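You operate a simulated robot arm through the tools that you are given. There is no shell and no other tool.

You are at the controls of a simulated two-armed robot. One attempt, no reset.

JOB
Fit the lamp that the panel card names and do up panel screws one and two.
Fine: kit dial at the card's torque before any screw; long driver, green rings; driver back in its dock. Set down upright: long driver.

The check looks at the end state, three seconds after you hand in, the way a careful person would. Anything else that was tipped, shoved, dropped, spilled or broken makes it a failure.

ROBOT AND FRAMES
Two 7-joint arms with fingered hands on one trunk that stands fixed in place. Base frame: the origin is at the foot of the trunk, x ahead of it, y to its left, z up; the work surface is at about z = 0.84. Lengths are in m, angles in degrees, forces in N, time in s.
The left shoulder is at [0.06, 0.138, 0.947], the right one opposite. With the tool pointing down near the work surface each hand reaches from about 0.42 to 0.92 m from the base axis, measured 20 degrees to its own side. Payload 4 kg a hand.
The tool frame of a hand sits at the grasp point between the pads (the TCP): z along the fingers, y along the line on which they close. The tips reach 0.036 m beyond it. The gripper opens to 0.12 m. The gripper's body begins 0.042 m behind the TCP. The gripper is a hand of 5 fingers: y runs from the thumb to the fingers, the wrist lies at [-0.015, -0.109, -0.2] in the tool frame, and closing takes about 1.5 s.
Orientation is told as [roll, pitch, yaw] about the base's x, y, z axes, in that order, counted from this pose: with the fingers straight down and the wrist toward the robot, the tool's x, y and z point along [0, 1, 0], [1, 0, 0] and [0, 0, -1] of the base frame.

CONTROLS
- The arms move only by the tool send_rows. It takes "left_steps", "right_steps" or both (then of equal length, played together; a hand with none holds still); each is one flat list of numbers, 6 for each row, row after row: the turn, a rotation vector about the tool's x, y, z in units of 4 degrees (1.0 is 4 degrees), then the shift along the tool's x, y, z in units of 30 mm (1.0 is 30 mm). In form: [rx, ry, rz, x, y, z, rx, ry, rz, x, y, z, ...]. A call has 1 to 20 rows; each row shifts and turns the commanded pose from where the row before left it, along the tool's axes as they then stand. "left_claw" and "right_claw" are, for a hand that has rows, the opening, from 0 (shut) to 1 (fully open), set as the call begins (left out, the last holds). A call with a number of a shift or a turn outside -1 to 1 is refused whole. Rows are played at 5 a second. More than 0.05 m and 8.6 degrees between two rows, or a gripper value outside its range, and nothing of the call is played. Where a pose cannot be reached the arm comes as near as it can. A force on the tool above 40 N (or 10 N above the force at the start of the call, whichever is more), or a blocked arm, ends the call early, and 0.2 s more pass. The fingers move at their own pace (about 0.153 m/s each) and stop on an object; they squeeze with about 30 N. The grip force told is the motor's: it shows also when the fingers shut on nothing. Time passes only in rows, and 0.2 s behind the last, so rows that do not move let the fingers close. It gives the time, the measured TCP pose, the force on the tool (base axes), the opening and the grip force at its end, in the units of the frame above (readings bear some noise), with the torque about the TCP (base axes, N m) and any sound that the robot's microphone picked up.
- Cameras (640 x 400 px; columns grow to the right, rows downward): "scene" is now at [0.0509, -0.009, 1.5792]; the picture's right is [-0.12, -0.99, 0.00], its down [-0.69, 0.08, -0.72] and it looks along [0.71, -0.09, -0.70] (base axes); focal length 349 px, centre (320, 200). "left" rides on the left gripper at [-0.069, -0.079, -0.131] in its tool frame; the picture's right is [-0.78, -0.29, 0.55], its down [0.55, -0.73, 0.40] and it looks along [0.29, 0.61, 0.74] (tool axes); focal length 222 px, centre (320, 200). "right" rides on the right gripper at [0.069, -0.079, -0.131] in its tool frame; the picture's right is [-0.78, 0.29, -0.55], its down [-0.55, -0.74, 0.40] and it looks along [-0.29, 0.61, 0.74] (tool axes); focal length 222 px, centre (320, 200). There is no depth. A picture from a camera that has moved, and an enlarged one, comes with that camera's place and axes in the base frame and with its lens.
- camera(camera): a new picture of that camera. It takes no simulated time.
- move_column(by): slides the trunk up (or, below 0, down) by that many m; the arms and the scene camera ride with it, the base frame stays. It gives what a move gives, with no picture.
- move_fingers(index, middle, ring, little, thumb_bend, thumb_turn, hand): sets how far each is bent, from 0 (flat) to 1 (curled in); at 0.3 the hand is open as for a grip, at 0.7 the pads meet at the TCP. One left out holds its place. A second passes; each finger stops where it meets its share of the squeeze, and holds until it gets a number again. A gripper value or a shape takes the hand back. It gives what a move gives, with no picture; readings hold the bend of each and the force on index, middle, ring, little, thumb and palm. thumb_turn goes from beside the hand (0) to across from the fingers (1), as for a grip.
- grasp_type(shape, hand): the hand has 5 fingers and takes this shape, open, in about a second: jaw (thumb against the fingers, like two jaws); tri (thumb and two fingers); tip (a fingertip pinch); poke (one finger out to press); point (the index stretched); flat (the hand flat); cup (the hand cupped); fist (a fist). The gripper value then closes the fingers along that shape, each until it touches; the sizes above hold for jaw. It gives what a move gives, with no picture.
- pan_tilt(pan, tilt): turns the head with the scene camera to pan (to the left, within 86 degrees either way) and tilt (down, from -29 to 69), counted from straight ahead of the robot. It gives what a move gives.
- inspect(camera, box): a new picture of the part [left, top, right, bottom] of that camera's present view, enlarged. It takes no simulated time.
- job_done(): hands the job in; it is judged then, once.

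Places have to be worked out from the pictures, the camera data and where the tool is seen. Open the grippers and draw the arms clear of the work before you hand the job in, unless the task says otherwise.

The tools are called after "Emit:" by a JSON object that holds its "name" and its "arguments". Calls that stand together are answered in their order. send_rows: Moves the arms, as the interface text tells. Its arguments: {"type":"object","properties":{"left_steps":{"type":"array","items":{"type":"number"}},"left_claw":{"type":"number"},"right_steps":{"type":"array","items":{"type":"number"}},"right_claw":{"type":"number"}},"required":[]} The other tools are called the same way: move_column (by) slides the trunk up or down; grasp_type (shape, hand) gives the hand a shape; move_fingers (index, middle, ring, little, thumb_bend, thumb_turn, hand) moves the fingers one by one; pan_tilt (pan, tilt) turns the head that bears the scene camera; camera (camera) takes a picture; inspect (camera, box) takes an enlarged picture of a part of a camera's view; job_done () hands the job in.

At the start:

```text
t: 0.0
left_ee_pos: [0.4809, 0.1939, 1.1721]
left_tcp_rot: [0.0, 0.0, 0.1]
left_contact_force: [-0.3, 0.6, 0.2]
left_torque: [0.03, -0.03, 0.0]
left_width: 0.1197
left_grip_force: 0.1
left_shape: jaw
left_bend: [0.3, 0.3, 0.3, 0.3, 0.3, 0.97]
left_finger forces: [0.0, 0.0, 0.0, 0.0, 0.0, 0.0]
right_ee_pos: [0.6332, -0.2837, 1.1892]
right_tcp_rot: [-0.1, 0.0, 0.0]
right_contact_force: [-0.4, 0.5, -0.4]
right_torque: [-0.02, -0.03, 0.0]
right_width: 0.1196
right_grip_force: 0.0
right_shape: jaw
right_bend: [0.3, 0.3, 0.3, 0.3, 0.3, 0.97]
right_finger forces: [0.0, 0.0, 0.0, 0.0, 0.1, 0.0]
trunk travel left (down, up): [-0.525, 0.065]
head pan, tilt: [-6.9, 44.3]
```

scene: 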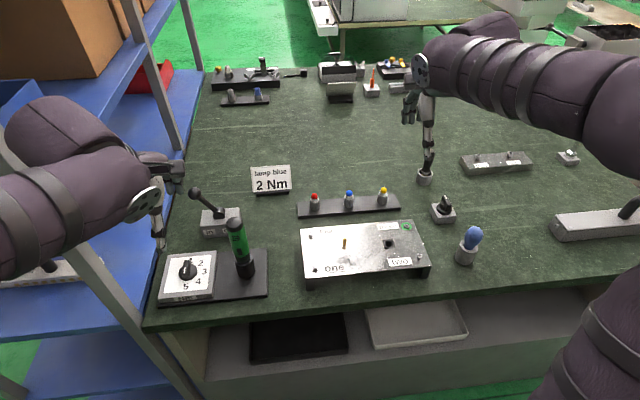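
right: 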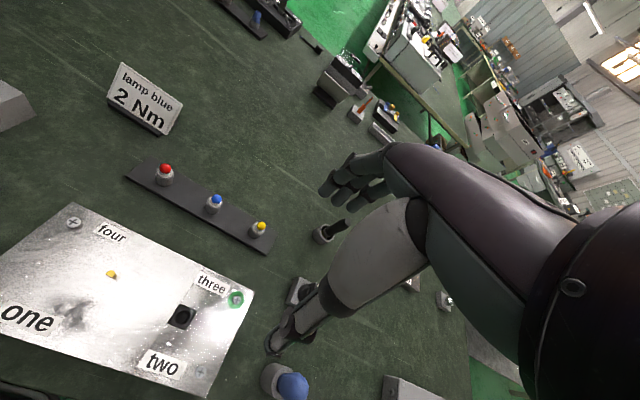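
left: 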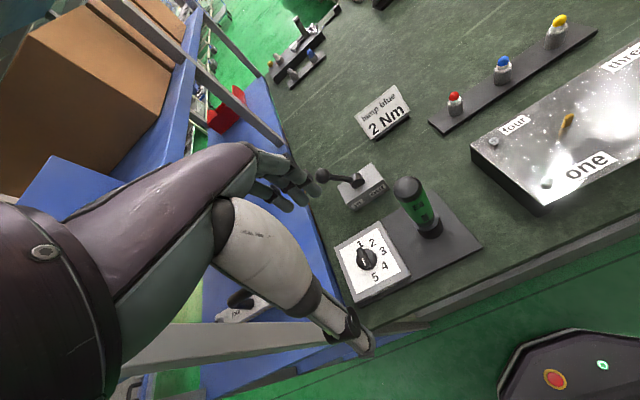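

The card reads "lamp blue, 2 Nm". I'll look closer at the card, the kit with dial and driver, and the panel before moving.

Emit:
{"name": "inspect", "arguments": {"camera": "scene", "box": [140, 160, 300, 310]}}

Emit:
{"name": "inspect", "arguments": {"camera": "scene", "box": [280, 170, 500, 310]}}

Emit:
{"name": "inspect", "arguments": {"camera": "left", "box": [320, 60, 640, 320]}}

Emit:
{"name": "inspect", "arguments": {"camera": "right", "box": [0, 140, 320, 400]}}

```text
2.67 times, centred on (220, 235) of scene
camera zoom: at [0.0509, -0.009, 1.5792], right [-0.12, -0.99, 0.0], down [-0.69, 0.08, -0.72], along [0.71, -0.09, -0.7], focal length 930 px, centre (587, 107)
```

zoom: 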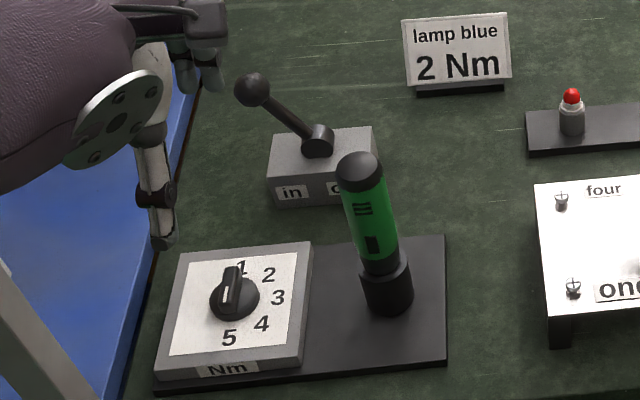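

```text
2.86 times, centred on (390, 240) of scene
camera zoom: at [0.0509, -0.009, 1.5792], right [-0.12, -0.99, 0.0], down [-0.69, 0.08, -0.72], along [0.71, -0.09, -0.7], focal length 997 px, centre (120, 86)
```

zoom: 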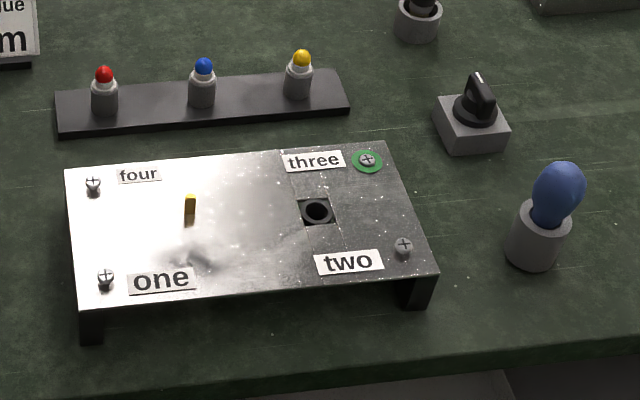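

```text
1.54 times, centred on (480, 190) of left
camera zoom: at [0.4005, 0.1231, 1.3049], right [-0.29, -0.78, -0.55], down [-0.73, 0.55, -0.4], along [0.61, 0.29, -0.74], focal length 342 px, centre (74, 215)
```

zoom: 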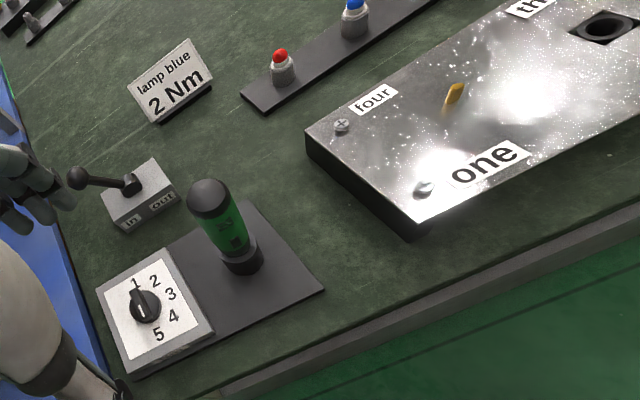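

```text
1.54 times, centred on (160, 270) of right
camera zoom: at [0.5553, -0.2152, 1.3185], right [0.29, -0.78, 0.55], down [-0.74, -0.55, -0.4], along [0.61, -0.29, -0.74], focal length 342 px, centre (566, 92)
```

zoom: 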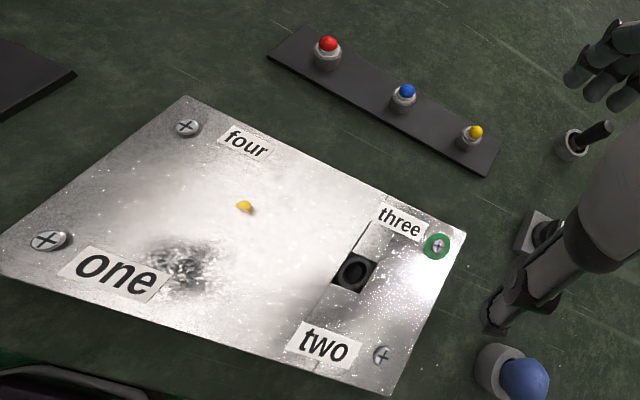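

The dial points at 1 now; screw three already has a green ring. Next I look at the far things on the bench and the right part of it to know which other tools exist.

Emit:
{"name": "inspect", "arguments": {"camera": "scene", "box": [200, 40, 320, 115]}}

Emit:
{"name": "inspect", "arguments": {"camera": "scene", "box": [310, 45, 430, 120]}}

Emit:
{"name": "inspect", "arguments": {"camera": "scene", "box": [400, 130, 640, 280]}}

Emit:
{"name": "inspect", "arguments": {"camera": "scene", "box": [290, 210, 440, 304]}}

```text
5.33 times, centred on (260, 78) of scene
camera zoom: at [0.0509, -0.009, 1.5792], right [-0.12, -0.99, 0.0], down [-0.69, 0.08, -0.72], along [0.71, -0.09, -0.7], focal length 1860 px, centre (640, 853)
```

zoom: 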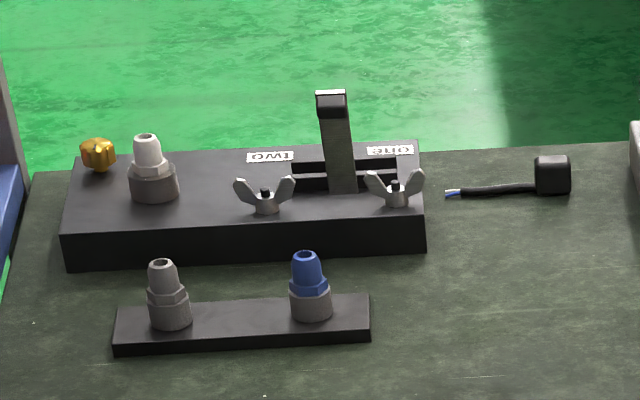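

```text
5.33 times, centred on (370, 82) of scene
camera zoom: at [0.0509, -0.009, 1.5792], right [-0.12, -0.99, 0.0], down [-0.69, 0.08, -0.72], along [0.71, -0.09, -0.7], focal length 1860 px, centre (53, 827)
```

zoom: 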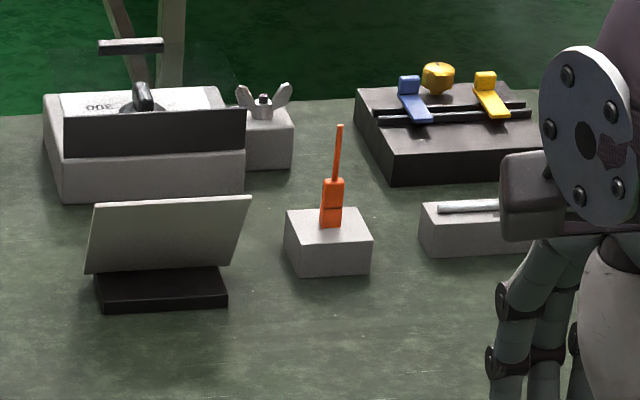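

```text
2.67 times, centred on (520, 205) of scene
camera zoom: at [0.0509, -0.009, 1.5792], right [-0.12, -0.99, 0.0], down [-0.69, 0.08, -0.72], along [0.71, -0.09, -0.7], focal length 930 px, centre (-213, 187)
```

zoom: 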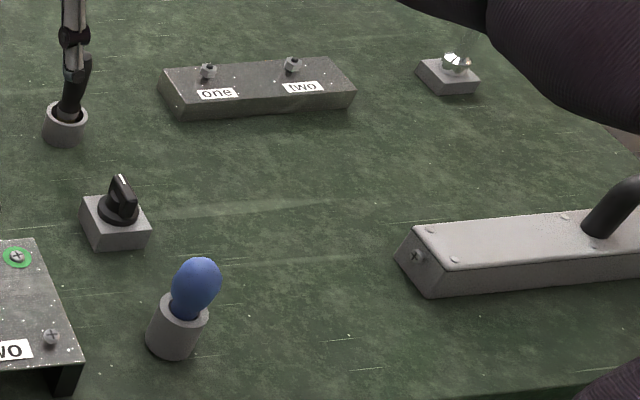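

```text
4.26 times, centred on (365, 257) of scene
camera zoom: at [0.0509, -0.009, 1.5792], right [-0.12, -0.99, 0.0], down [-0.69, 0.08, -0.72], along [0.71, -0.09, -0.7], focal length 1484 px, centre (128, -43)
```

zoom: 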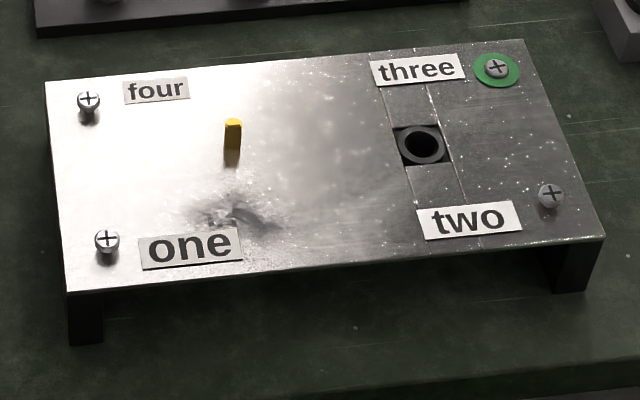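

There are several tools about (green-handled in the kit dock, a black-handled one and a blue-knobbed one in cups). I zoom in strongly on the driver, the dial, the lever and the lamps.

Emit:
{"name": "inspect", "arguments": {"camera": "scene", "box": [215, 205, 275, 300]}}

Emit:
{"name": "inspect", "arguments": {"camera": "scene", "box": [155, 245, 225, 305]}}

Emit:
{"name": "inspect", "arguments": {"camera": "left", "box": [310, 150, 490, 310]}}

Emit:
{"name": "inspect", "arguments": {"camera": "scene", "box": [290, 180, 410, 220]}}

Emit:
{"name": "inspect", "arguments": {"camera": "scene", "box": [405, 140, 500, 280]}}

Emit:
{"name": "inspect", "arguments": {"camera": "scene", "box": [245, 160, 300, 200]}}

```text
4.21 times, centred on (245, 252) of scene
camera zoom: at [0.0509, -0.009, 1.5792], right [-0.12, -0.99, 0.0], down [-0.69, 0.08, -0.72], along [0.71, -0.09, -0.7], focal length 1469 px, centre (636, -21)
```

zoom: 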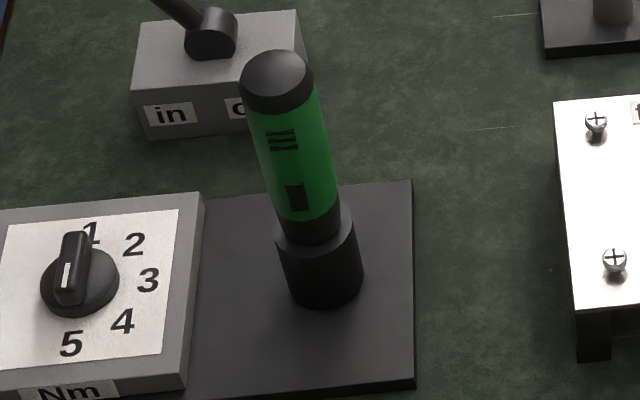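

```text
6.67 times, centred on (190, 275) of scene
camera zoom: at [0.0509, -0.009, 1.5792], right [-0.12, -0.99, 0.0], down [-0.69, 0.08, -0.72], along [0.71, -0.09, -0.7], focal length 2326 px, centre (1187, -300)
```

zoom: 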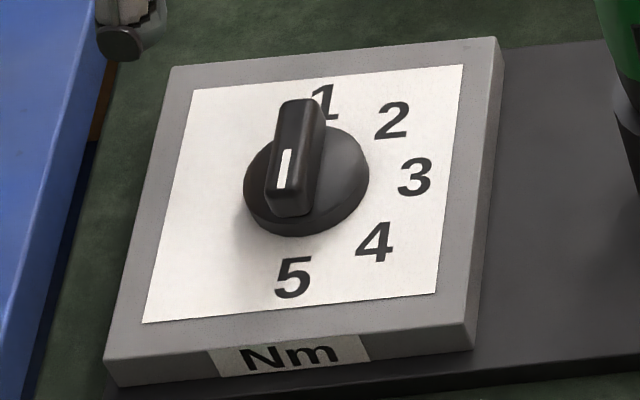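

```text
2.50 times, centred on (400, 230) of left
camera zoom: at [0.4005, 0.1231, 1.3049], right [-0.29, -0.78, -0.55], down [-0.73, 0.55, -0.4], along [0.61, 0.29, -0.74], focal length 555 px, centre (120, 125)
```

zoom: 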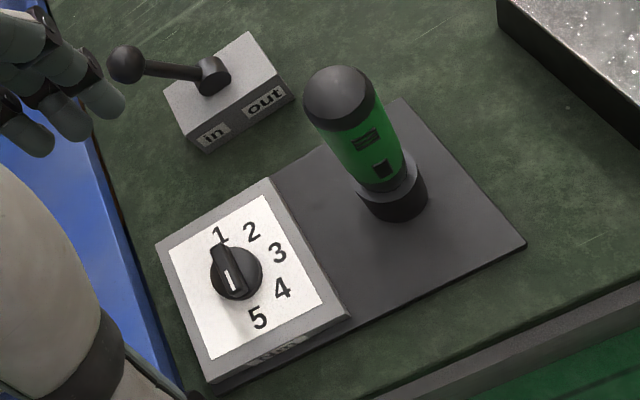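

```text
5.33 times, centred on (350, 200) of scene
camera zoom: at [0.0509, -0.009, 1.5792], right [-0.12, -0.99, 0.0], down [-0.69, 0.08, -0.72], along [0.71, -0.09, -0.7], focal length 1860 px, centre (160, 200)
```

zoom: 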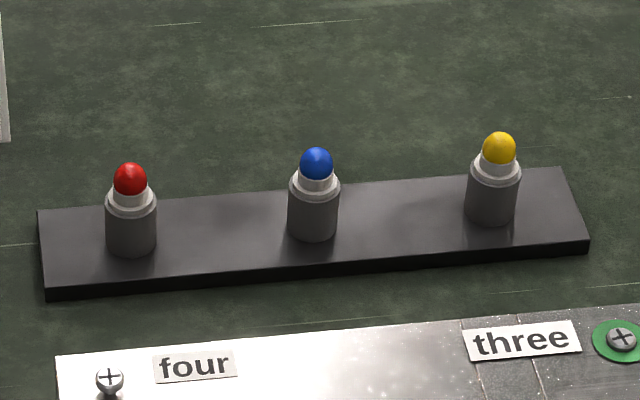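

```text
2.86 times, centred on (452, 210) of scene
camera zoom: at [0.0509, -0.009, 1.5792], right [-0.12, -0.99, 0.0], down [-0.69, 0.08, -0.72], along [0.71, -0.09, -0.7], focal length 997 px, centre (-59, 171)
```

zoom: 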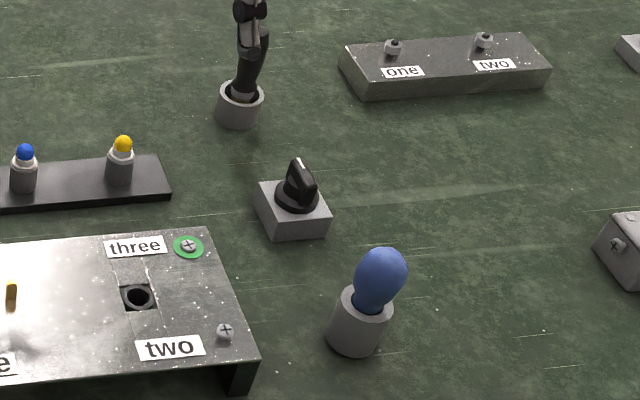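

```text
10.00 times, centred on (272, 180) of scene
camera zoom: at [0.0509, -0.009, 1.5792], right [-0.12, -0.99, 0.0], down [-0.69, 0.08, -0.72], along [0.71, -0.09, -0.7], focal length 3488 px, centre (795, 400)
```

zoom: 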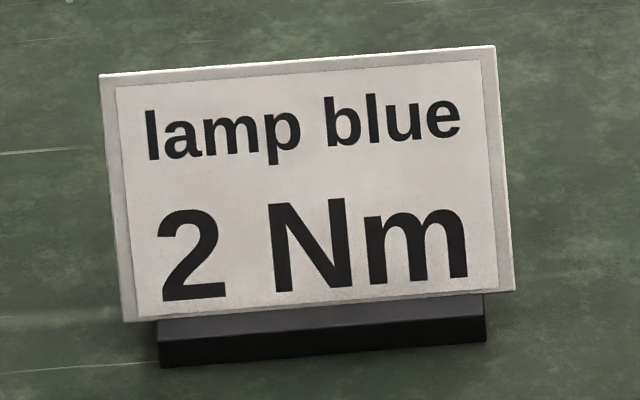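

The knob's white mark seems to lie on the half away from "1", so I need a better view of it. I look through the right camera at the other tools and through the left at the dial, at higher zoom.

Emit:
{"name": "inspect", "arguments": {"camera": "left", "box": [330, 215, 420, 305]}}

Emit:
{"name": "inspect", "arguments": {"camera": "right", "box": [240, 200, 400, 400]}}

Emit:
{"name": "inspect", "arguments": {"camera": "right", "box": [120, 150, 280, 250]}}

Emit:
{"name": "inspect", "arguments": {"camera": "right", "box": [0, 200, 260, 400]}}

```text
4.44 times, centred on (375, 260) of left
camera zoom: at [0.4005, 0.1231, 1.3049], right [-0.29, -0.78, -0.55], down [-0.73, 0.55, -0.4], along [0.61, 0.29, -0.74], focal length 987 px, centre (76, -67)
```

zoom: 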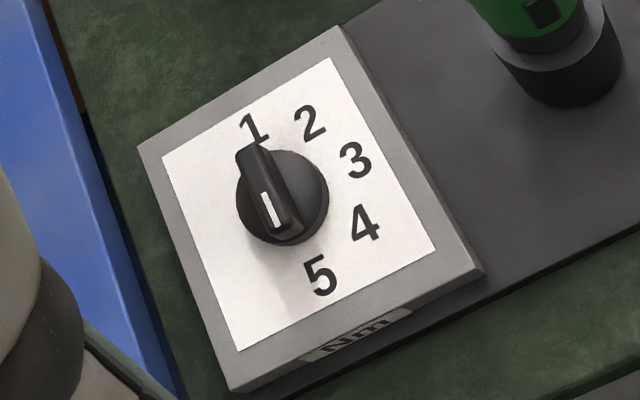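

```text
2.00 times, centred on (320, 300) of right
camera zoom: at [0.5553, -0.2152, 1.3185], right [0.29, -0.78, 0.55], down [-0.74, -0.55, -0.4], along [0.61, -0.29, -0.74], focal length 444 px, centre (320, 0)
```

zoom: 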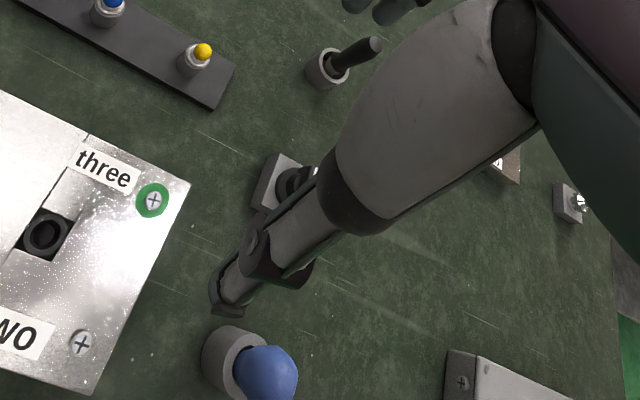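

```text
4.00 times, centred on (200, 200) of right
camera zoom: at [0.5553, -0.2152, 1.3185], right [0.29, -0.78, 0.55], down [-0.74, -0.55, -0.4], along [0.61, -0.29, -0.74], focal length 888 px, centre (800, 200)
```

zoom: 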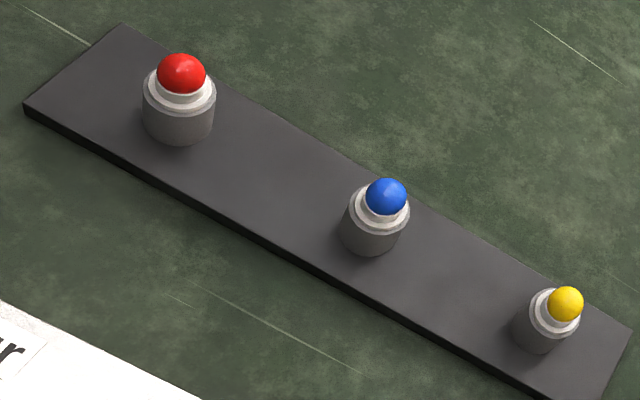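

```text
2.00 times, centred on (130, 300) of right
camera zoom: at [0.5553, -0.2152, 1.3185], right [0.29, -0.78, 0.55], down [-0.74, -0.55, -0.4], along [0.61, -0.29, -0.74], focal length 444 px, centre (700, 0)
```

zoom: 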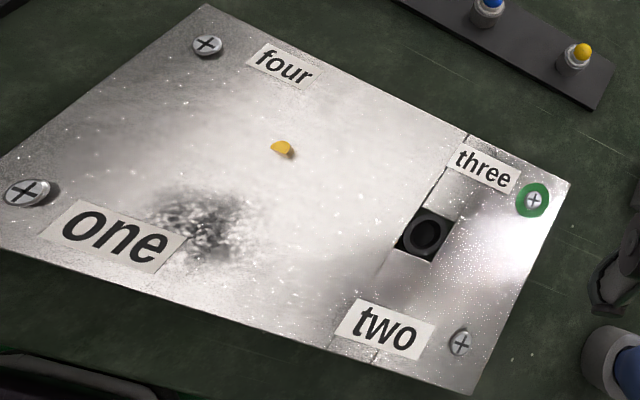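

The lamps, panel and kit are now clear: blue lamp at about (0.755, -0.18, 0.905), dial centre about (0.561, 0.247, 0.87), driver axis about (0.553, 0.112) with its top near z 1.04. I move the left hand over the dial to see which way its mark points.

Emit:
{"name": "send_rows", "arguments": {"left_steps": [0, 0, 0, 0.35, 0.53, 0.8, 0, 0, 0, 0.35, 0.53, 0.8, 0, 0, 0, 0.35, 0.53, 0.8, 0, 0, 0, 0.35, 0.53, 0.8, 0, 0, 0, 0.35, 0.53, 0.6, 0, 0, 0, 0, 0, 0]}}

Emit:
{"name": "camera", "arguments": {"camera": "left"}}

Emit:
{"name": "camera", "arguments": {"camera": "scene"}}

```text
t: 1.4
left_ee_pos: [0.5588, 0.2489, 1.0597]
left_tcp_rot: [0.0, -0.1, 0.0]
left_contact_force: [0.2, -0.5, -0.3]
left_torque: [0.01, 0.02, 0.01]
left_width: 0.1196
left_grip_force: 0.0
left_shape: jaw
left_bend: [0.3, 0.3, 0.3, 0.3, 0.3, 0.97]
left_finger forces: [0.2, 0.0, 0.0, 0.1, 0.1, 0.0]
right_ee_pos: [0.6351, -0.2846, 1.1881]
right_tcp_rot: [0.0, 0.0, 0.0]
right_contact_force: [0.5, -0.1, -0.3]
right_torque: [0.02, 0.01, 0.03]
right_width: 0.1198
right_grip_force: 0.1
right_shape: jaw
right_bend: [0.3, 0.3, 0.3, 0.3, 0.3, 0.97]
right_finger forces: [0.1, 0.0, 0.0, 0.0, 0.1, 0.0]
trunk travel left (down, up): [-0.525, 0.065]
head pan, tilt: [-6.9, 44.3]
```

```text
taken
camera left: at [0.4804, 0.1782, 1.1914], right [-0.29, -0.78, -0.55], down [-0.73, 0.55, -0.4], along [0.61, 0.29, -0.74], focal length 222 px, centre (320, 200)
```

left: 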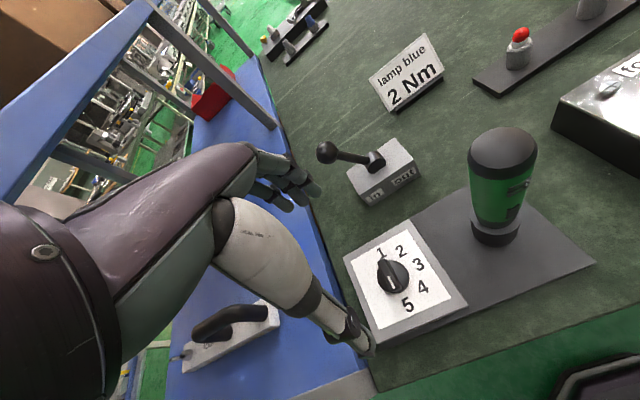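

```text
taken
camera scene: at [0.0505, -0.0091, 1.5793], right [-0.12, -0.99, 0.0], down [-0.69, 0.08, -0.72], along [0.71, -0.09, -0.7], focal length 349 px, centre (320, 200)
```

scene: 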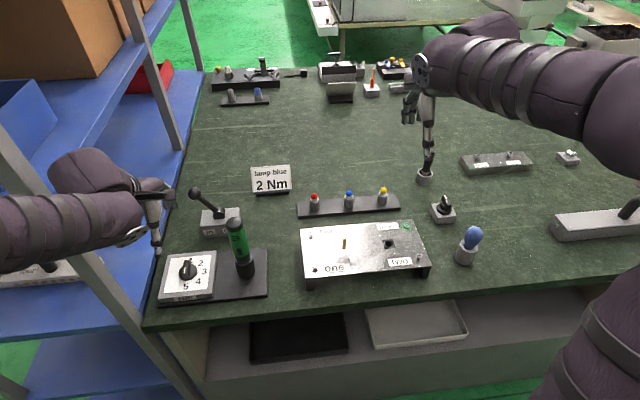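

The hand is now right above the dial. I zoom in on the knob from this nearly overhead view.

Emit:
{"name": "inspect", "arguments": {"camera": "left", "box": [350, 230, 450, 330]}}

Emit:
{"name": "inspect", "arguments": {"camera": "left", "box": [300, 130, 430, 210]}}

Emit:
{"name": "inspect", "arguments": {"camera": "left", "box": [450, 110, 570, 250]}}

Emit:
{"name": "inspect", "arguments": {"camera": "left", "box": [220, 130, 400, 370]}}

```text
4.00 times, centred on (400, 280) of left
camera zoom: at [0.4804, 0.1782, 1.1914], right [-0.29, -0.78, -0.55], down [-0.73, 0.55, -0.4], along [0.61, 0.29, -0.74], focal length 888 px, centre (0, -120)
```

zoom: 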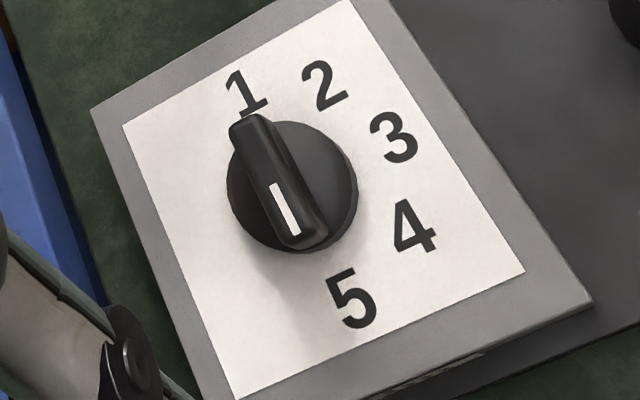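

```text
4.92 times, centred on (365, 170) of left
camera zoom: at [0.4804, 0.1782, 1.1914], right [-0.29, -0.78, -0.55], down [-0.73, 0.55, -0.4], along [0.61, 0.29, -0.74], focal length 1094 px, centre (98, 348)
```

zoom: 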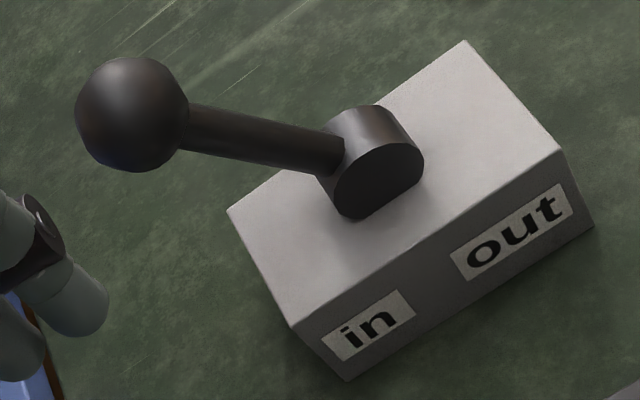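

```text
2.86 times, centred on (510, 180) of left
camera zoom: at [0.4804, 0.1782, 1.1914], right [-0.29, -0.78, -0.55], down [-0.73, 0.55, -0.4], along [0.61, 0.29, -0.74], focal length 635 px, centre (-223, 257)
```

zoom: 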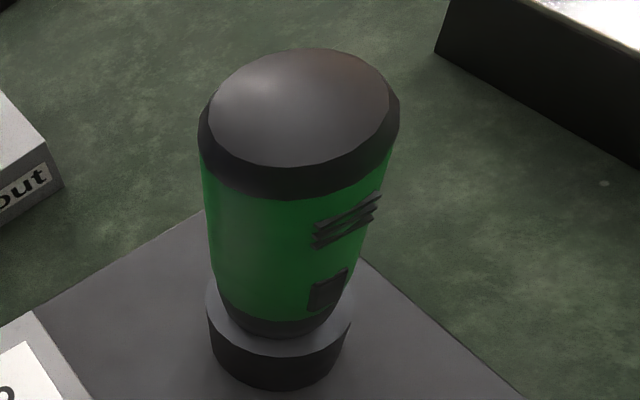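

```text
1.67 times, centred on (310, 250) of left
camera zoom: at [0.4804, 0.1782, 1.1914], right [-0.29, -0.78, -0.55], down [-0.73, 0.55, -0.4], along [0.61, 0.29, -0.74], focal length 370 px, centre (337, 117)
```

zoom: 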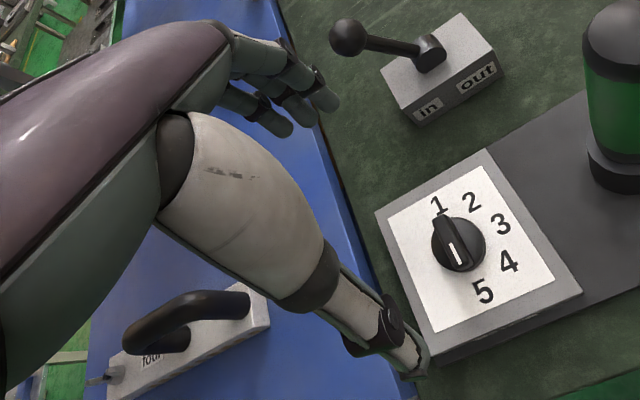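

The white mark is on the half pointing at 5, so the dial reads 5 and needs a 135° counter-clockwise turn to 2. I set the left hand to a fingertip pinch and look at how it stands.

Emit:
{"name": "grasp_type", "arguments": {"shape": "tip", "hand": "left"}}

Emit:
{"name": "camera", "arguments": {"camera": "left"}}

Emit:
{"name": "inspect", "arguments": {"camera": "scene", "box": [100, 140, 260, 300]}}

```text
t: 2.3
left_ee_pos: [0.5613, 0.2488, 1.0587]
left_tcp_rot: [-0.1, 0.0, -0.1]
left_contact_force: [0.0, -0.3, 0.0]
left_torque: [0.0, -0.02, 0.02]
left_width: 0.1197
left_grip_force: 0.0
left_shape: tip
left_bend: [0.31, 0.98, 0.99, 0.99, 0.3, 0.97]
left_finger forces: [0.0, 0.0, 0.0, 0.0, 0.0, 0.1]
right_ee_pos: [0.6338, -0.284, 1.1891]
right_tcp_rot: [-0.1, 0.0, 0.0]
right_contact_force: [0.3, 0.4, -0.3]
right_torque: [-0.01, 0.0, -0.02]
right_width: 0.1196
right_grip_force: 0.1
right_shape: jaw
right_bend: [0.3, 0.3, 0.3, 0.3, 0.3, 0.97]
right_finger forces: [0.0, 0.0, 0.1, 0.0, 0.0, 0.0]
trunk travel left (down, up): [-0.525, 0.065]
head pan, tilt: [-6.9, 44.3]
```

```text
taken
camera left: at [0.4806, 0.1783, 1.1914], right [-0.29, -0.78, -0.55], down [-0.73, 0.55, -0.4], along [0.61, 0.29, -0.74], focal length 222 px, centre (320, 200)
```

left: 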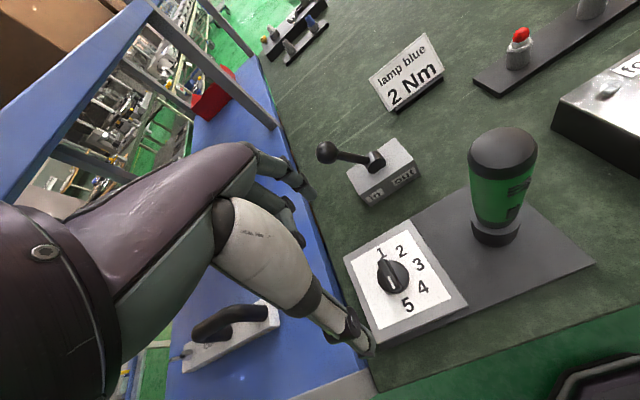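

```text
2.50 times, centred on (180, 220) of scene
camera zoom: at [0.051, -0.009, 1.5792], right [-0.12, -0.99, 0.0], down [-0.69, 0.08, -0.72], along [0.71, -0.09, -0.7], focal length 872 px, centre (670, 150)
```

zoom: 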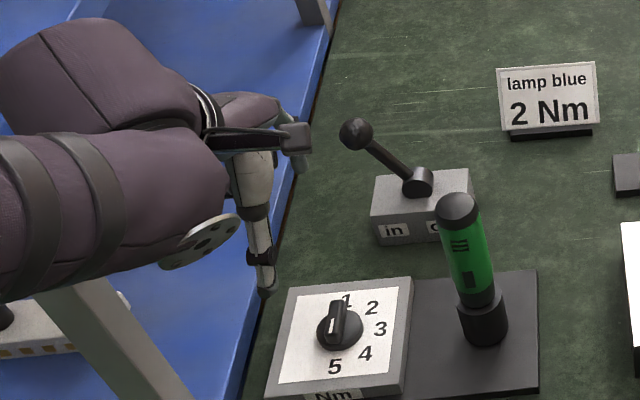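

The tip shape leaves index and thumb out. I close it once in the air to see where the two pads meet relative to the TCP.

Emit:
{"name": "send_rows", "arguments": {"left_steps": [0, 0, 0, 0, 0, 0, 0, 0, 0, 0, 0, 0, 0, 0, 0, 0, 0, 0, 0, 0, 0, 0, 0, 0, 0, 0, 0, 0, 0, 0, 0, 0, 0, 0, 0, 0, 0, 0, 0, 0, 0, 0], "left_claw": 0.0}}

Emit:
{"name": "camera", "arguments": {"camera": "left"}}

Emit:
{"name": "inspect", "arguments": {"camera": "left", "box": [240, 160, 400, 320]}}

Emit:
{"name": "inspect", "arguments": {"camera": "scene", "box": [100, 170, 220, 290]}}

```text
t: 3.9
left_ee_pos: [0.5595, 0.2489, 1.06]
left_tcp_rot: [0.0, 0.0, -0.1]
left_contact_force: [0.2, -0.4, 0.0]
left_torque: [-0.04, 0.01, 0.03]
left_width: 0.0
left_grip_force: 29.9
left_shape: tip
left_bend: [0.7, 1.0, 1.0, 1.0, 0.68, 1.0]
left_finger forces: [0.0, 0.0, 0.0, 0.0, 0.0, 0.1]
right_ee_pos: [0.6348, -0.2836, 1.1878]
right_tcp_rot: [0.0, 0.0, 0.0]
right_contact_force: [0.3, 1.0, 0.1]
right_torque: [0.0, 0.03, 0.02]
right_width: 0.12
right_grip_force: 0.0
right_shape: jaw
right_bend: [0.3, 0.3, 0.3, 0.3, 0.3, 0.97]
right_finger forces: [0.0, 0.0, 0.1, 0.0, 0.1, 0.0]
trunk travel left (down, up): [-0.525, 0.065]
head pan, tilt: [-6.9, 44.3]
```

```text
taken
camera left: at [0.4806, 0.1783, 1.1914], right [-0.29, -0.78, -0.55], down [-0.73, 0.55, -0.4], along [0.61, 0.29, -0.74], focal length 222 px, centre (320, 200)
```

left: 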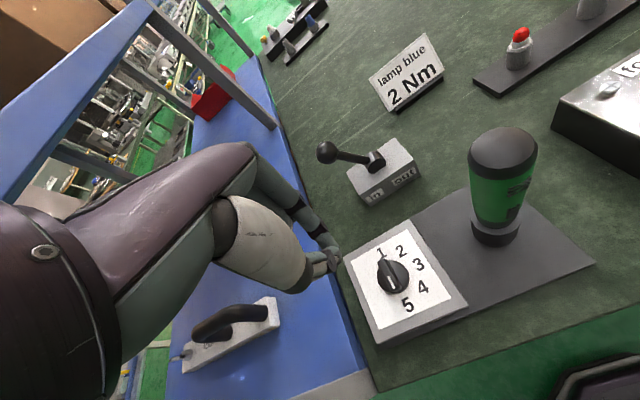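

```text
2.50 times, centred on (320, 240) of left
camera zoom: at [0.4806, 0.1783, 1.1914], right [-0.29, -0.78, -0.55], down [-0.73, 0.55, -0.4], along [0.61, 0.29, -0.74], focal length 555 px, centre (320, 100)
```

zoom: 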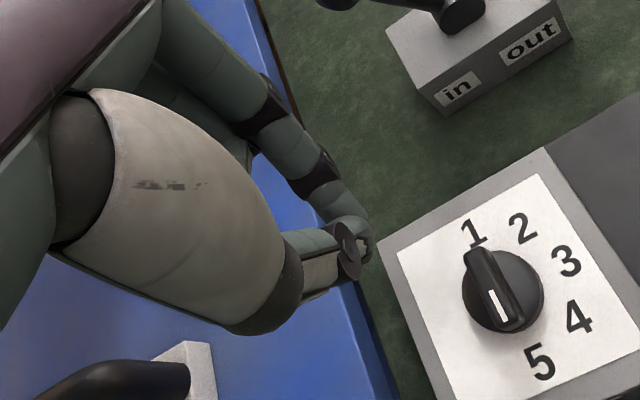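

```text
3.33 times, centred on (160, 230) of scene
camera zoom: at [0.0509, -0.009, 1.5792], right [-0.12, -0.99, 0.0], down [-0.69, 0.08, -0.72], along [0.71, -0.09, -0.7], focal length 1163 px, centre (853, 100)
```

zoom: 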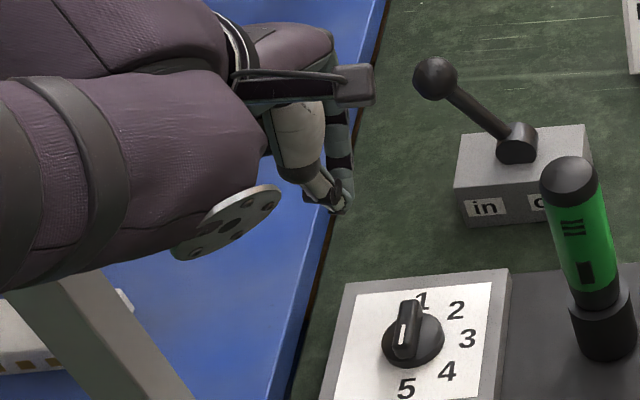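

The fingertips meet straight below the TCP, about 34 mm beyond it. I now yaw the left hand by -90° high above the dial so the pinch will close across the bar.

Emit:
{"name": "send_rows", "arguments": {"left_steps": [0, 0, 1, 0, 0, 0, 0, 0, 1, 0, 0, 0, 0, 0, 1, 0, 0, 0, 0, 0, 1, 0, 0, 0, 0, 0, 1, 0, 0, 0, 0, 0, 1, 0, 0, 0, 0, 0, 1, 0, 0, 0, 0, 0, 1, 0, 0, 0, 0, 0, 1, 0, 0, 0, 0, 0, 1, 0, 0, 0, 0, 0, 1, 0, 0, 0, 0, 0, 1, 0, 0, 0, 0, 0, 1, 0, 0, 0, 0, 0, 1, 0, 0, 0, 0, 0, 1, 0, 0, 0, 0, 0, 1, 0, 0, 0, 0, 0, 1, 0, 0, 0, 0, 0, 1, 0, 0, 0, 0, 0, 1, 0, 0, 0, 0, 0, 1, 0, 0, 0], "left_claw": 0.5}}

Emit:
{"name": "camera", "arguments": {"camera": "left"}}

Emit:
{"name": "camera", "arguments": {"camera": "scene"}}

```text
t: 8.1
left_ee_pos: [0.5523, 0.2293, 1.0701]
left_tcp_rot: [1.2, 0.1, -81.0]
left_contact_force: [0.1, 0.1, 0.1]
left_torque: [-0.01, 0.01, 0.02]
left_width: 0.0599
left_grip_force: 0.1
left_shape: tip
left_bend: [0.43, 0.98, 0.99, 0.99, 0.56, 1.0]
left_finger forces: [0.1, 0.1, 0.0, 0.0, 0.0, 0.0]
right_ee_pos: [0.6272, -0.292, 1.1909]
right_tcp_rot: [0.6, -0.3, 0.0]
right_contact_force: [1.4, 0.3, 0.4]
right_torque: [-0.02, 0.0, -0.03]
right_width: 0.1197
right_grip_force: 0.0
right_shape: jaw
right_bend: [0.3, 0.3, 0.3, 0.3, 0.3, 0.97]
right_finger forces: [0.0, 0.0, 0.0, 0.0, 0.1, 0.0]
trunk travel left (down, up): [-0.525, 0.065]
head pan, tilt: [-6.9, 44.3]
```

```text
taken
camera left: at [0.4695, 0.2954, 1.2015], right [-0.81, 0.17, -0.56], down [0.44, 0.81, -0.38], along [0.39, -0.56, -0.73], focal length 222 px, centre (320, 200)
```

left: 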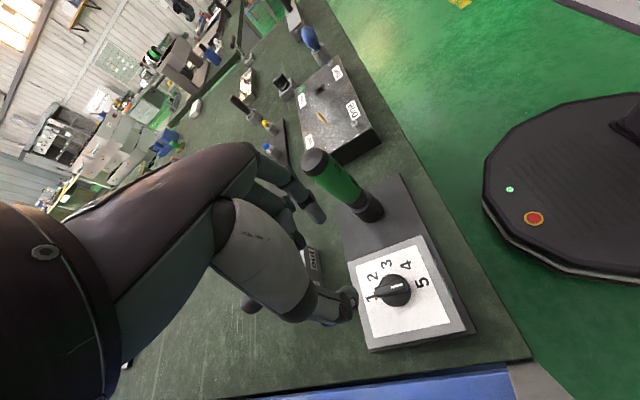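

```text
taken
camera scene: at [0.04, -0.0209, 1.5796], right [-0.12, -0.99, -0.01], down [-0.69, 0.09, -0.72], along [0.72, -0.08, -0.69], focal length 349 px, centre (320, 200)
```

scene: 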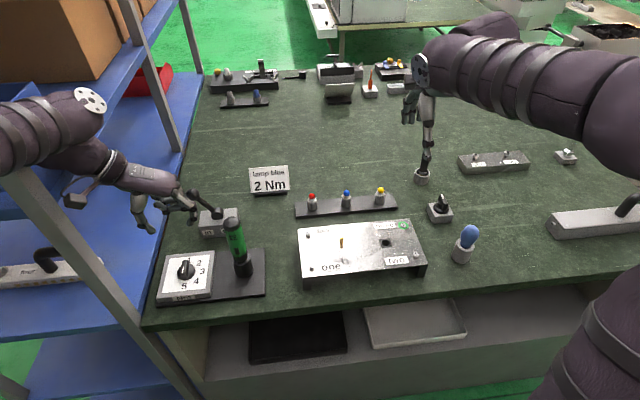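

The trunk has swayed about a centimetre and the left hand lags its command, so the left elbow is probably pressing against the shelf frame. I turn back right away.

Emit:
{"name": "send_rows", "arguments": {"left_steps": [0, 0, -1, 0, 0, 0, 0, 0, -1, 0, 0, 0, 0, 0, -1, 0, 0, 0, 0, 0, -1, 0, 0, 0, 0, 0, -1, 0, 0, 0, 0, 0, -1, 0, 0, 0, 0, 0, -1, 0, 0, 0, 0, 0, -1, 0, 0, 0, 0, 0, -1, 0, 0, 0, 0, 0, -1, 0, 0, 0]}}

Emit:
{"name": "camera", "arguments": {"camera": "scene"}}

```text
t: 10.3
left_ee_pos: [0.5596, 0.2426, 1.0586]
left_tcp_rot: [-0.2, 0.1, -40.0]
left_contact_force: [-0.3, -0.2, -1.0]
left_torque: [0.02, -0.01, -0.05]
left_width: 0.06
left_grip_force: 0.1
left_shape: tip
left_bend: [0.43, 0.98, 0.99, 0.99, 0.56, 1.0]
left_finger forces: [0.1, 0.0, 0.0, 0.0, 0.1, 0.0]
right_ee_pos: [0.6361, -0.2874, 1.1866]
right_tcp_rot: [0.1, 0.1, 0.0]
right_contact_force: [-0.5, 0.6, -0.4]
right_torque: [0.03, 0.0, -0.02]
right_width: 0.1194
right_grip_force: 0.0
right_shape: jaw
right_bend: [0.3, 0.3, 0.3, 0.3, 0.3, 0.97]
right_finger forces: [0.1, 0.0, 0.0, 0.0, 0.1, 0.0]
trunk travel left (down, up): [-0.525, 0.065]
head pan, tilt: [-6.9, 44.3]
```

```text
taken
camera scene: at [0.0524, -0.0132, 1.5789], right [-0.12, -0.99, 0.0], down [-0.69, 0.09, -0.71], along [0.71, -0.08, -0.7], focal length 349 px, centre (320, 200)
```

scene: 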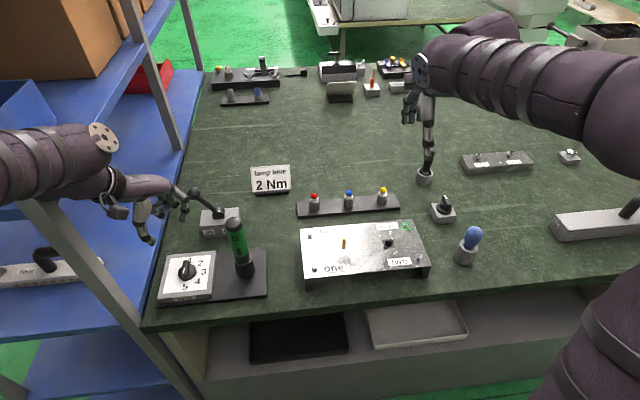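

The trunk is nearly back. I continue back to yaw 0 and check the lever and shelf.

Emit:
{"name": "send_rows", "arguments": {"left_steps": [0, 0, -1, 0, 0, 0, 0, 0, -1, 0, 0, 0, 0, 0, -1, 0, 0, 0, 0, 0, -1, 0, 0, 0, 0, 0, -1, 0, 0, 0, 0, 0, -1, 0, 0, 0, 0, 0, -1, 0, 0, 0, 0, 0, -1, 0, 0, 0, 0, 0, -1, 0, 0, 0, 0, 0, -1, 0, 0, 0]}}

Emit:
{"name": "camera", "arguments": {"camera": "scene"}}

Emit:
{"name": "inspect", "arguments": {"camera": "scene", "box": [0, 90, 280, 310]}}

```text
t: 12.5
left_ee_pos: [0.5599, 0.2451, 1.0597]
left_tcp_rot: [0.0, -0.1, 0.0]
left_contact_force: [-0.8, -1.0, 0.7]
left_torque: [-0.01, 0.01, -0.01]
left_width: 0.0601
left_grip_force: 0.0
left_shape: tip
left_bend: [0.43, 0.98, 0.99, 0.99, 0.56, 1.0]
left_finger forces: [0.1, 0.0, 0.0, 0.0, 0.0, 0.0]
right_ee_pos: [0.6341, -0.2854, 1.1886]
right_tcp_rot: [0.0, -0.1, 0.0]
right_contact_force: [0.3, -0.3, -0.1]
right_torque: [-0.02, 0.03, 0.01]
right_width: 0.1197
right_grip_force: 0.0
right_shape: jaw
right_bend: [0.3, 0.3, 0.3, 0.3, 0.3, 0.97]
right_finger forces: [0.0, 0.0, 0.1, 0.1, 0.0, 0.1]
trunk travel left (down, up): [-0.525, 0.065]
head pan, tilt: [-6.9, 44.3]
```

```text
taken
camera scene: at [0.0509, -0.009, 1.5792], right [-0.12, -0.99, 0.0], down [-0.69, 0.08, -0.72], along [0.71, -0.09, -0.7], focal length 349 px, centre (320, 200)
```

scene: 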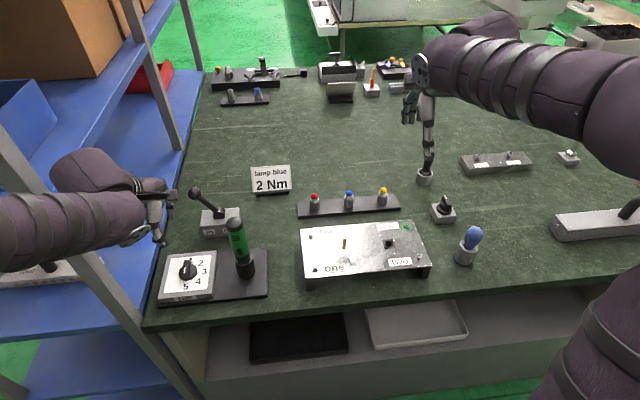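

```text
1.82 times, centred on (140, 200) of scene
camera zoom: at [0.0509, -0.009, 1.5792], right [-0.12, -0.99, 0.0], down [-0.69, 0.08, -0.72], along [0.71, -0.09, -0.7], focal length 634 px, centre (647, 200)
```

zoom: 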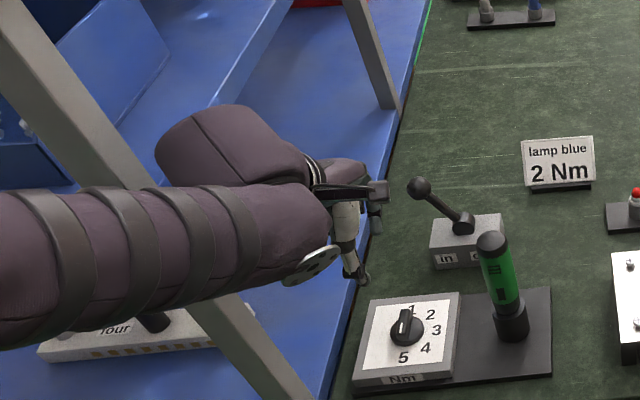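

The trunk is back exactly where it was and nothing was disturbed; negative yaw for the left hand is out. Instead I'll push the bar's near end with the closed fingertips at yaw 0 from 5 to about 3, then pinch it and turn to 2. First I lower the closed tips to the left of the bar's near end, staying above it.

Emit:
{"name": "send_rows", "arguments": {"left_steps": [0, 0, 0, 0.3, -0.16, 0.4, 0, 0, 0, 0.3, -0.16, 0.6, 0, 0, 0, 0.28, -0.15, 0.8, 0, 0, 0, 0, 0, 0.8, 0, 0, 0, 0, 0, 0.5, 0, 0, 0, 0, 0, 0.3, 0, 0, 0, 0, 0, 0], "left_claw": 0.0}}

Emit:
{"name": "camera", "arguments": {"camera": "left"}}

Emit:
{"name": "inspect", "arguments": {"camera": "scene", "box": [130, 190, 250, 310]}}

```text
t: 14.1
left_ee_pos: [0.5454, 0.2726, 0.9558]
left_tcp_rot: [-0.1, 0.1, 0.1]
left_contact_force: [-1.5, 0.3, -0.5]
left_torque: [0.0, -0.01, -0.01]
left_width: 0.0
left_grip_force: 29.8
left_shape: tip
left_bend: [0.7, 1.0, 1.0, 1.0, 0.68, 1.0]
left_finger forces: [0.1, 0.0, 0.0, 0.0, 0.0, 0.0]
right_ee_pos: [0.633, -0.2842, 1.1875]
right_tcp_rot: [0.0, -0.1, -0.1]
right_contact_force: [1.2, -0.5, -0.3]
right_torque: [0.02, 0.0, 0.01]
right_width: 0.1201
right_grip_force: 0.0
right_shape: jaw
right_bend: [0.3, 0.3, 0.3, 0.3, 0.3, 0.97]
right_finger forces: [0.0, 0.0, 0.0, 0.0, 0.0, 0.0]
trunk travel left (down, up): [-0.525, 0.065]
head pan, tilt: [-6.9, 44.3]
```

```text
taken
camera left: at [0.4659, 0.2025, 1.0883], right [-0.29, -0.78, -0.55], down [-0.73, 0.55, -0.4], along [0.61, 0.29, -0.74], focal length 222 px, centre (320, 200)
```

left: 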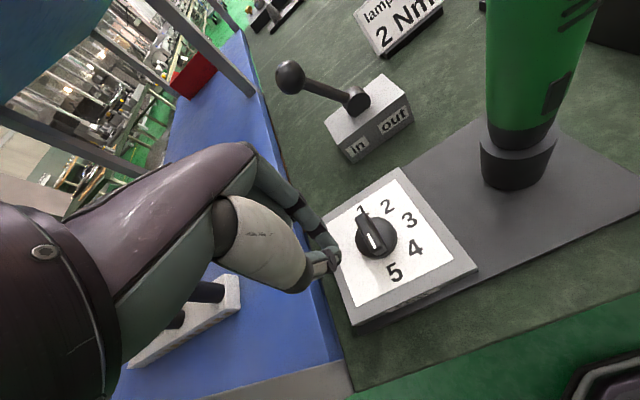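

```text
3.33 times, centred on (190, 250) of scene
camera zoom: at [0.0509, -0.0091, 1.5792], right [-0.12, -0.99, 0.0], down [-0.69, 0.08, -0.72], along [0.71, -0.09, -0.7], focal length 1163 px, centre (753, 33)
```

zoom: 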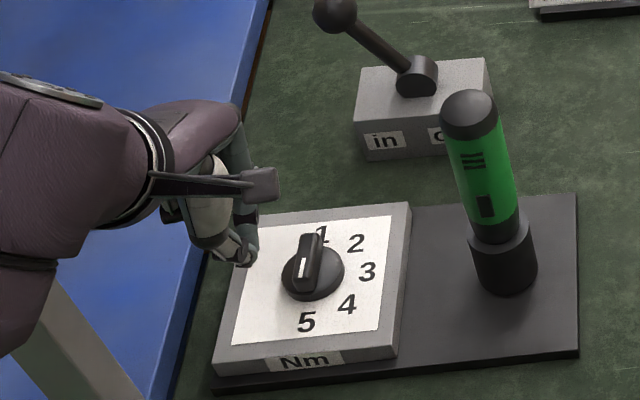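

The tips hang free, left of the knob, at about z 0.92. I zoom in to locate the bar more exactly from this closer view.

Emit:
{"name": "inspect", "arguments": {"camera": "left", "box": [310, 180, 430, 290]}}

Emit:
{"name": "inspect", "arguments": {"camera": "scene", "box": [160, 235, 230, 295]}}

```text
3.64 times, centred on (370, 235) of left
camera zoom: at [0.4659, 0.2025, 1.0883], right [-0.29, -0.78, -0.55], down [-0.73, 0.55, -0.4], along [0.61, 0.29, -0.74], focal length 808 px, centre (138, 73)
```

zoom: 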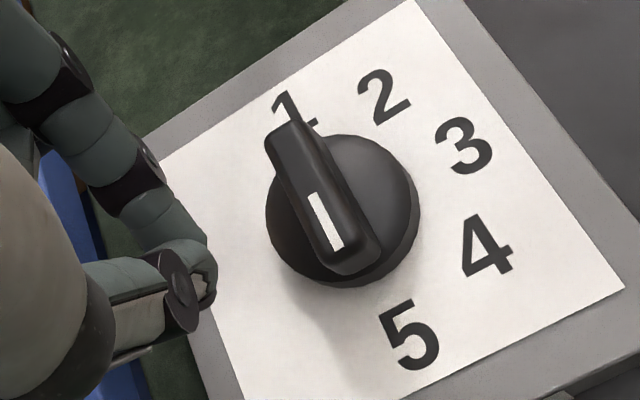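

```text
6.67 times, centred on (195, 265) of scene
camera zoom: at [0.0509, -0.0091, 1.5792], right [-0.12, -0.99, 0.0], down [-0.69, 0.08, -0.72], along [0.71, -0.09, -0.7], focal length 2326 px, centre (1153, -233)
```

zoom: 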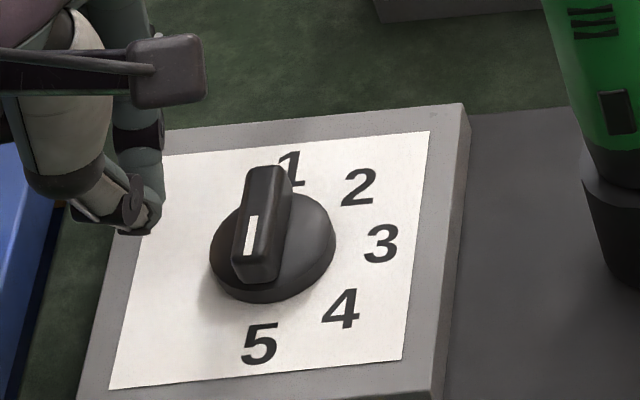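

The dial centre comes out at about (0.560, 0.2445). I lower the tips to about z 0.888 beside the bar and touch its near end from the left.

Emit:
{"name": "send_rows", "arguments": {"left_steps": [0, 0, 0, 0, 0, 0.5, 0, 0, 0, 0, 0, 0.4, 0, 0, 0, 0, 0, 0.17, 0, 0, 0, -0.1, 0, 0, 0, 0, 0, -0.1, 0, 0, 0, 0, 0, 0, 0, 0]}}

Emit:
{"name": "inspect", "arguments": {"camera": "left", "box": [290, 170, 430, 300]}}

Emit:
{"name": "inspect", "arguments": {"camera": "scene", "box": [150, 225, 230, 295]}}

```text
t: 15.5
left_ee_pos: [0.5454, 0.2678, 0.9246]
left_tcp_rot: [0.1, 0.0, 0.0]
left_contact_force: [0.0, -0.3, -0.6]
left_torque: [-0.01, 0.0, 0.01]
left_width: 0.0
left_grip_force: 30.1
left_shape: tip
left_bend: [0.7, 1.0, 1.0, 1.0, 0.68, 1.0]
left_finger forces: [0.0, 0.0, 0.0, 0.0, 0.0, 0.1]
right_ee_pos: [0.6345, -0.2845, 1.1883]
right_tcp_rot: [0.0, 0.0, -0.1]
right_contact_force: [-0.6, -0.6, 0.6]
right_torque: [-0.02, 0.01, 0.02]
right_width: 0.12
right_grip_force: 0.0
right_shape: jaw
right_bend: [0.3, 0.3, 0.3, 0.3, 0.3, 0.97]
right_finger forces: [0.0, 0.0, 0.0, 0.0, 0.1, 0.0]
trunk travel left (down, up): [-0.525, 0.065]
head pan, tilt: [-6.9, 44.3]
```

```text
3.08 times, centred on (360, 235) of left
camera zoom: at [0.4664, 0.1959, 1.0571], right [-0.29, -0.78, -0.55], down [-0.73, 0.55, -0.4], along [0.61, 0.29, -0.74], focal length 684 px, centre (197, 92)
```

zoom: 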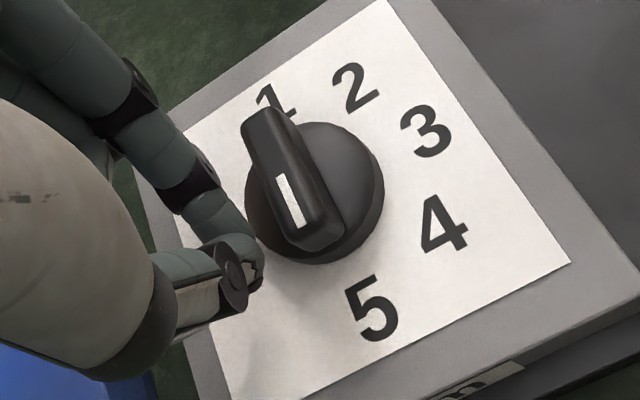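

```text
5.71 times, centred on (190, 260) of scene
camera zoom: at [0.0509, -0.009, 1.5792], right [-0.12, -0.99, 0.0], down [-0.69, 0.08, -0.72], along [0.71, -0.09, -0.7], focal length 1993 px, centre (1063, -143)
```

zoom: 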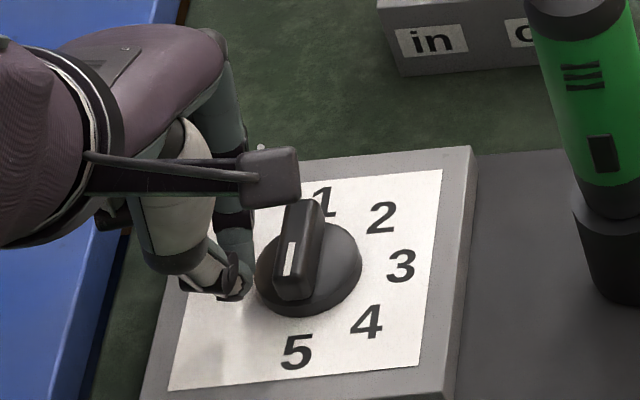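

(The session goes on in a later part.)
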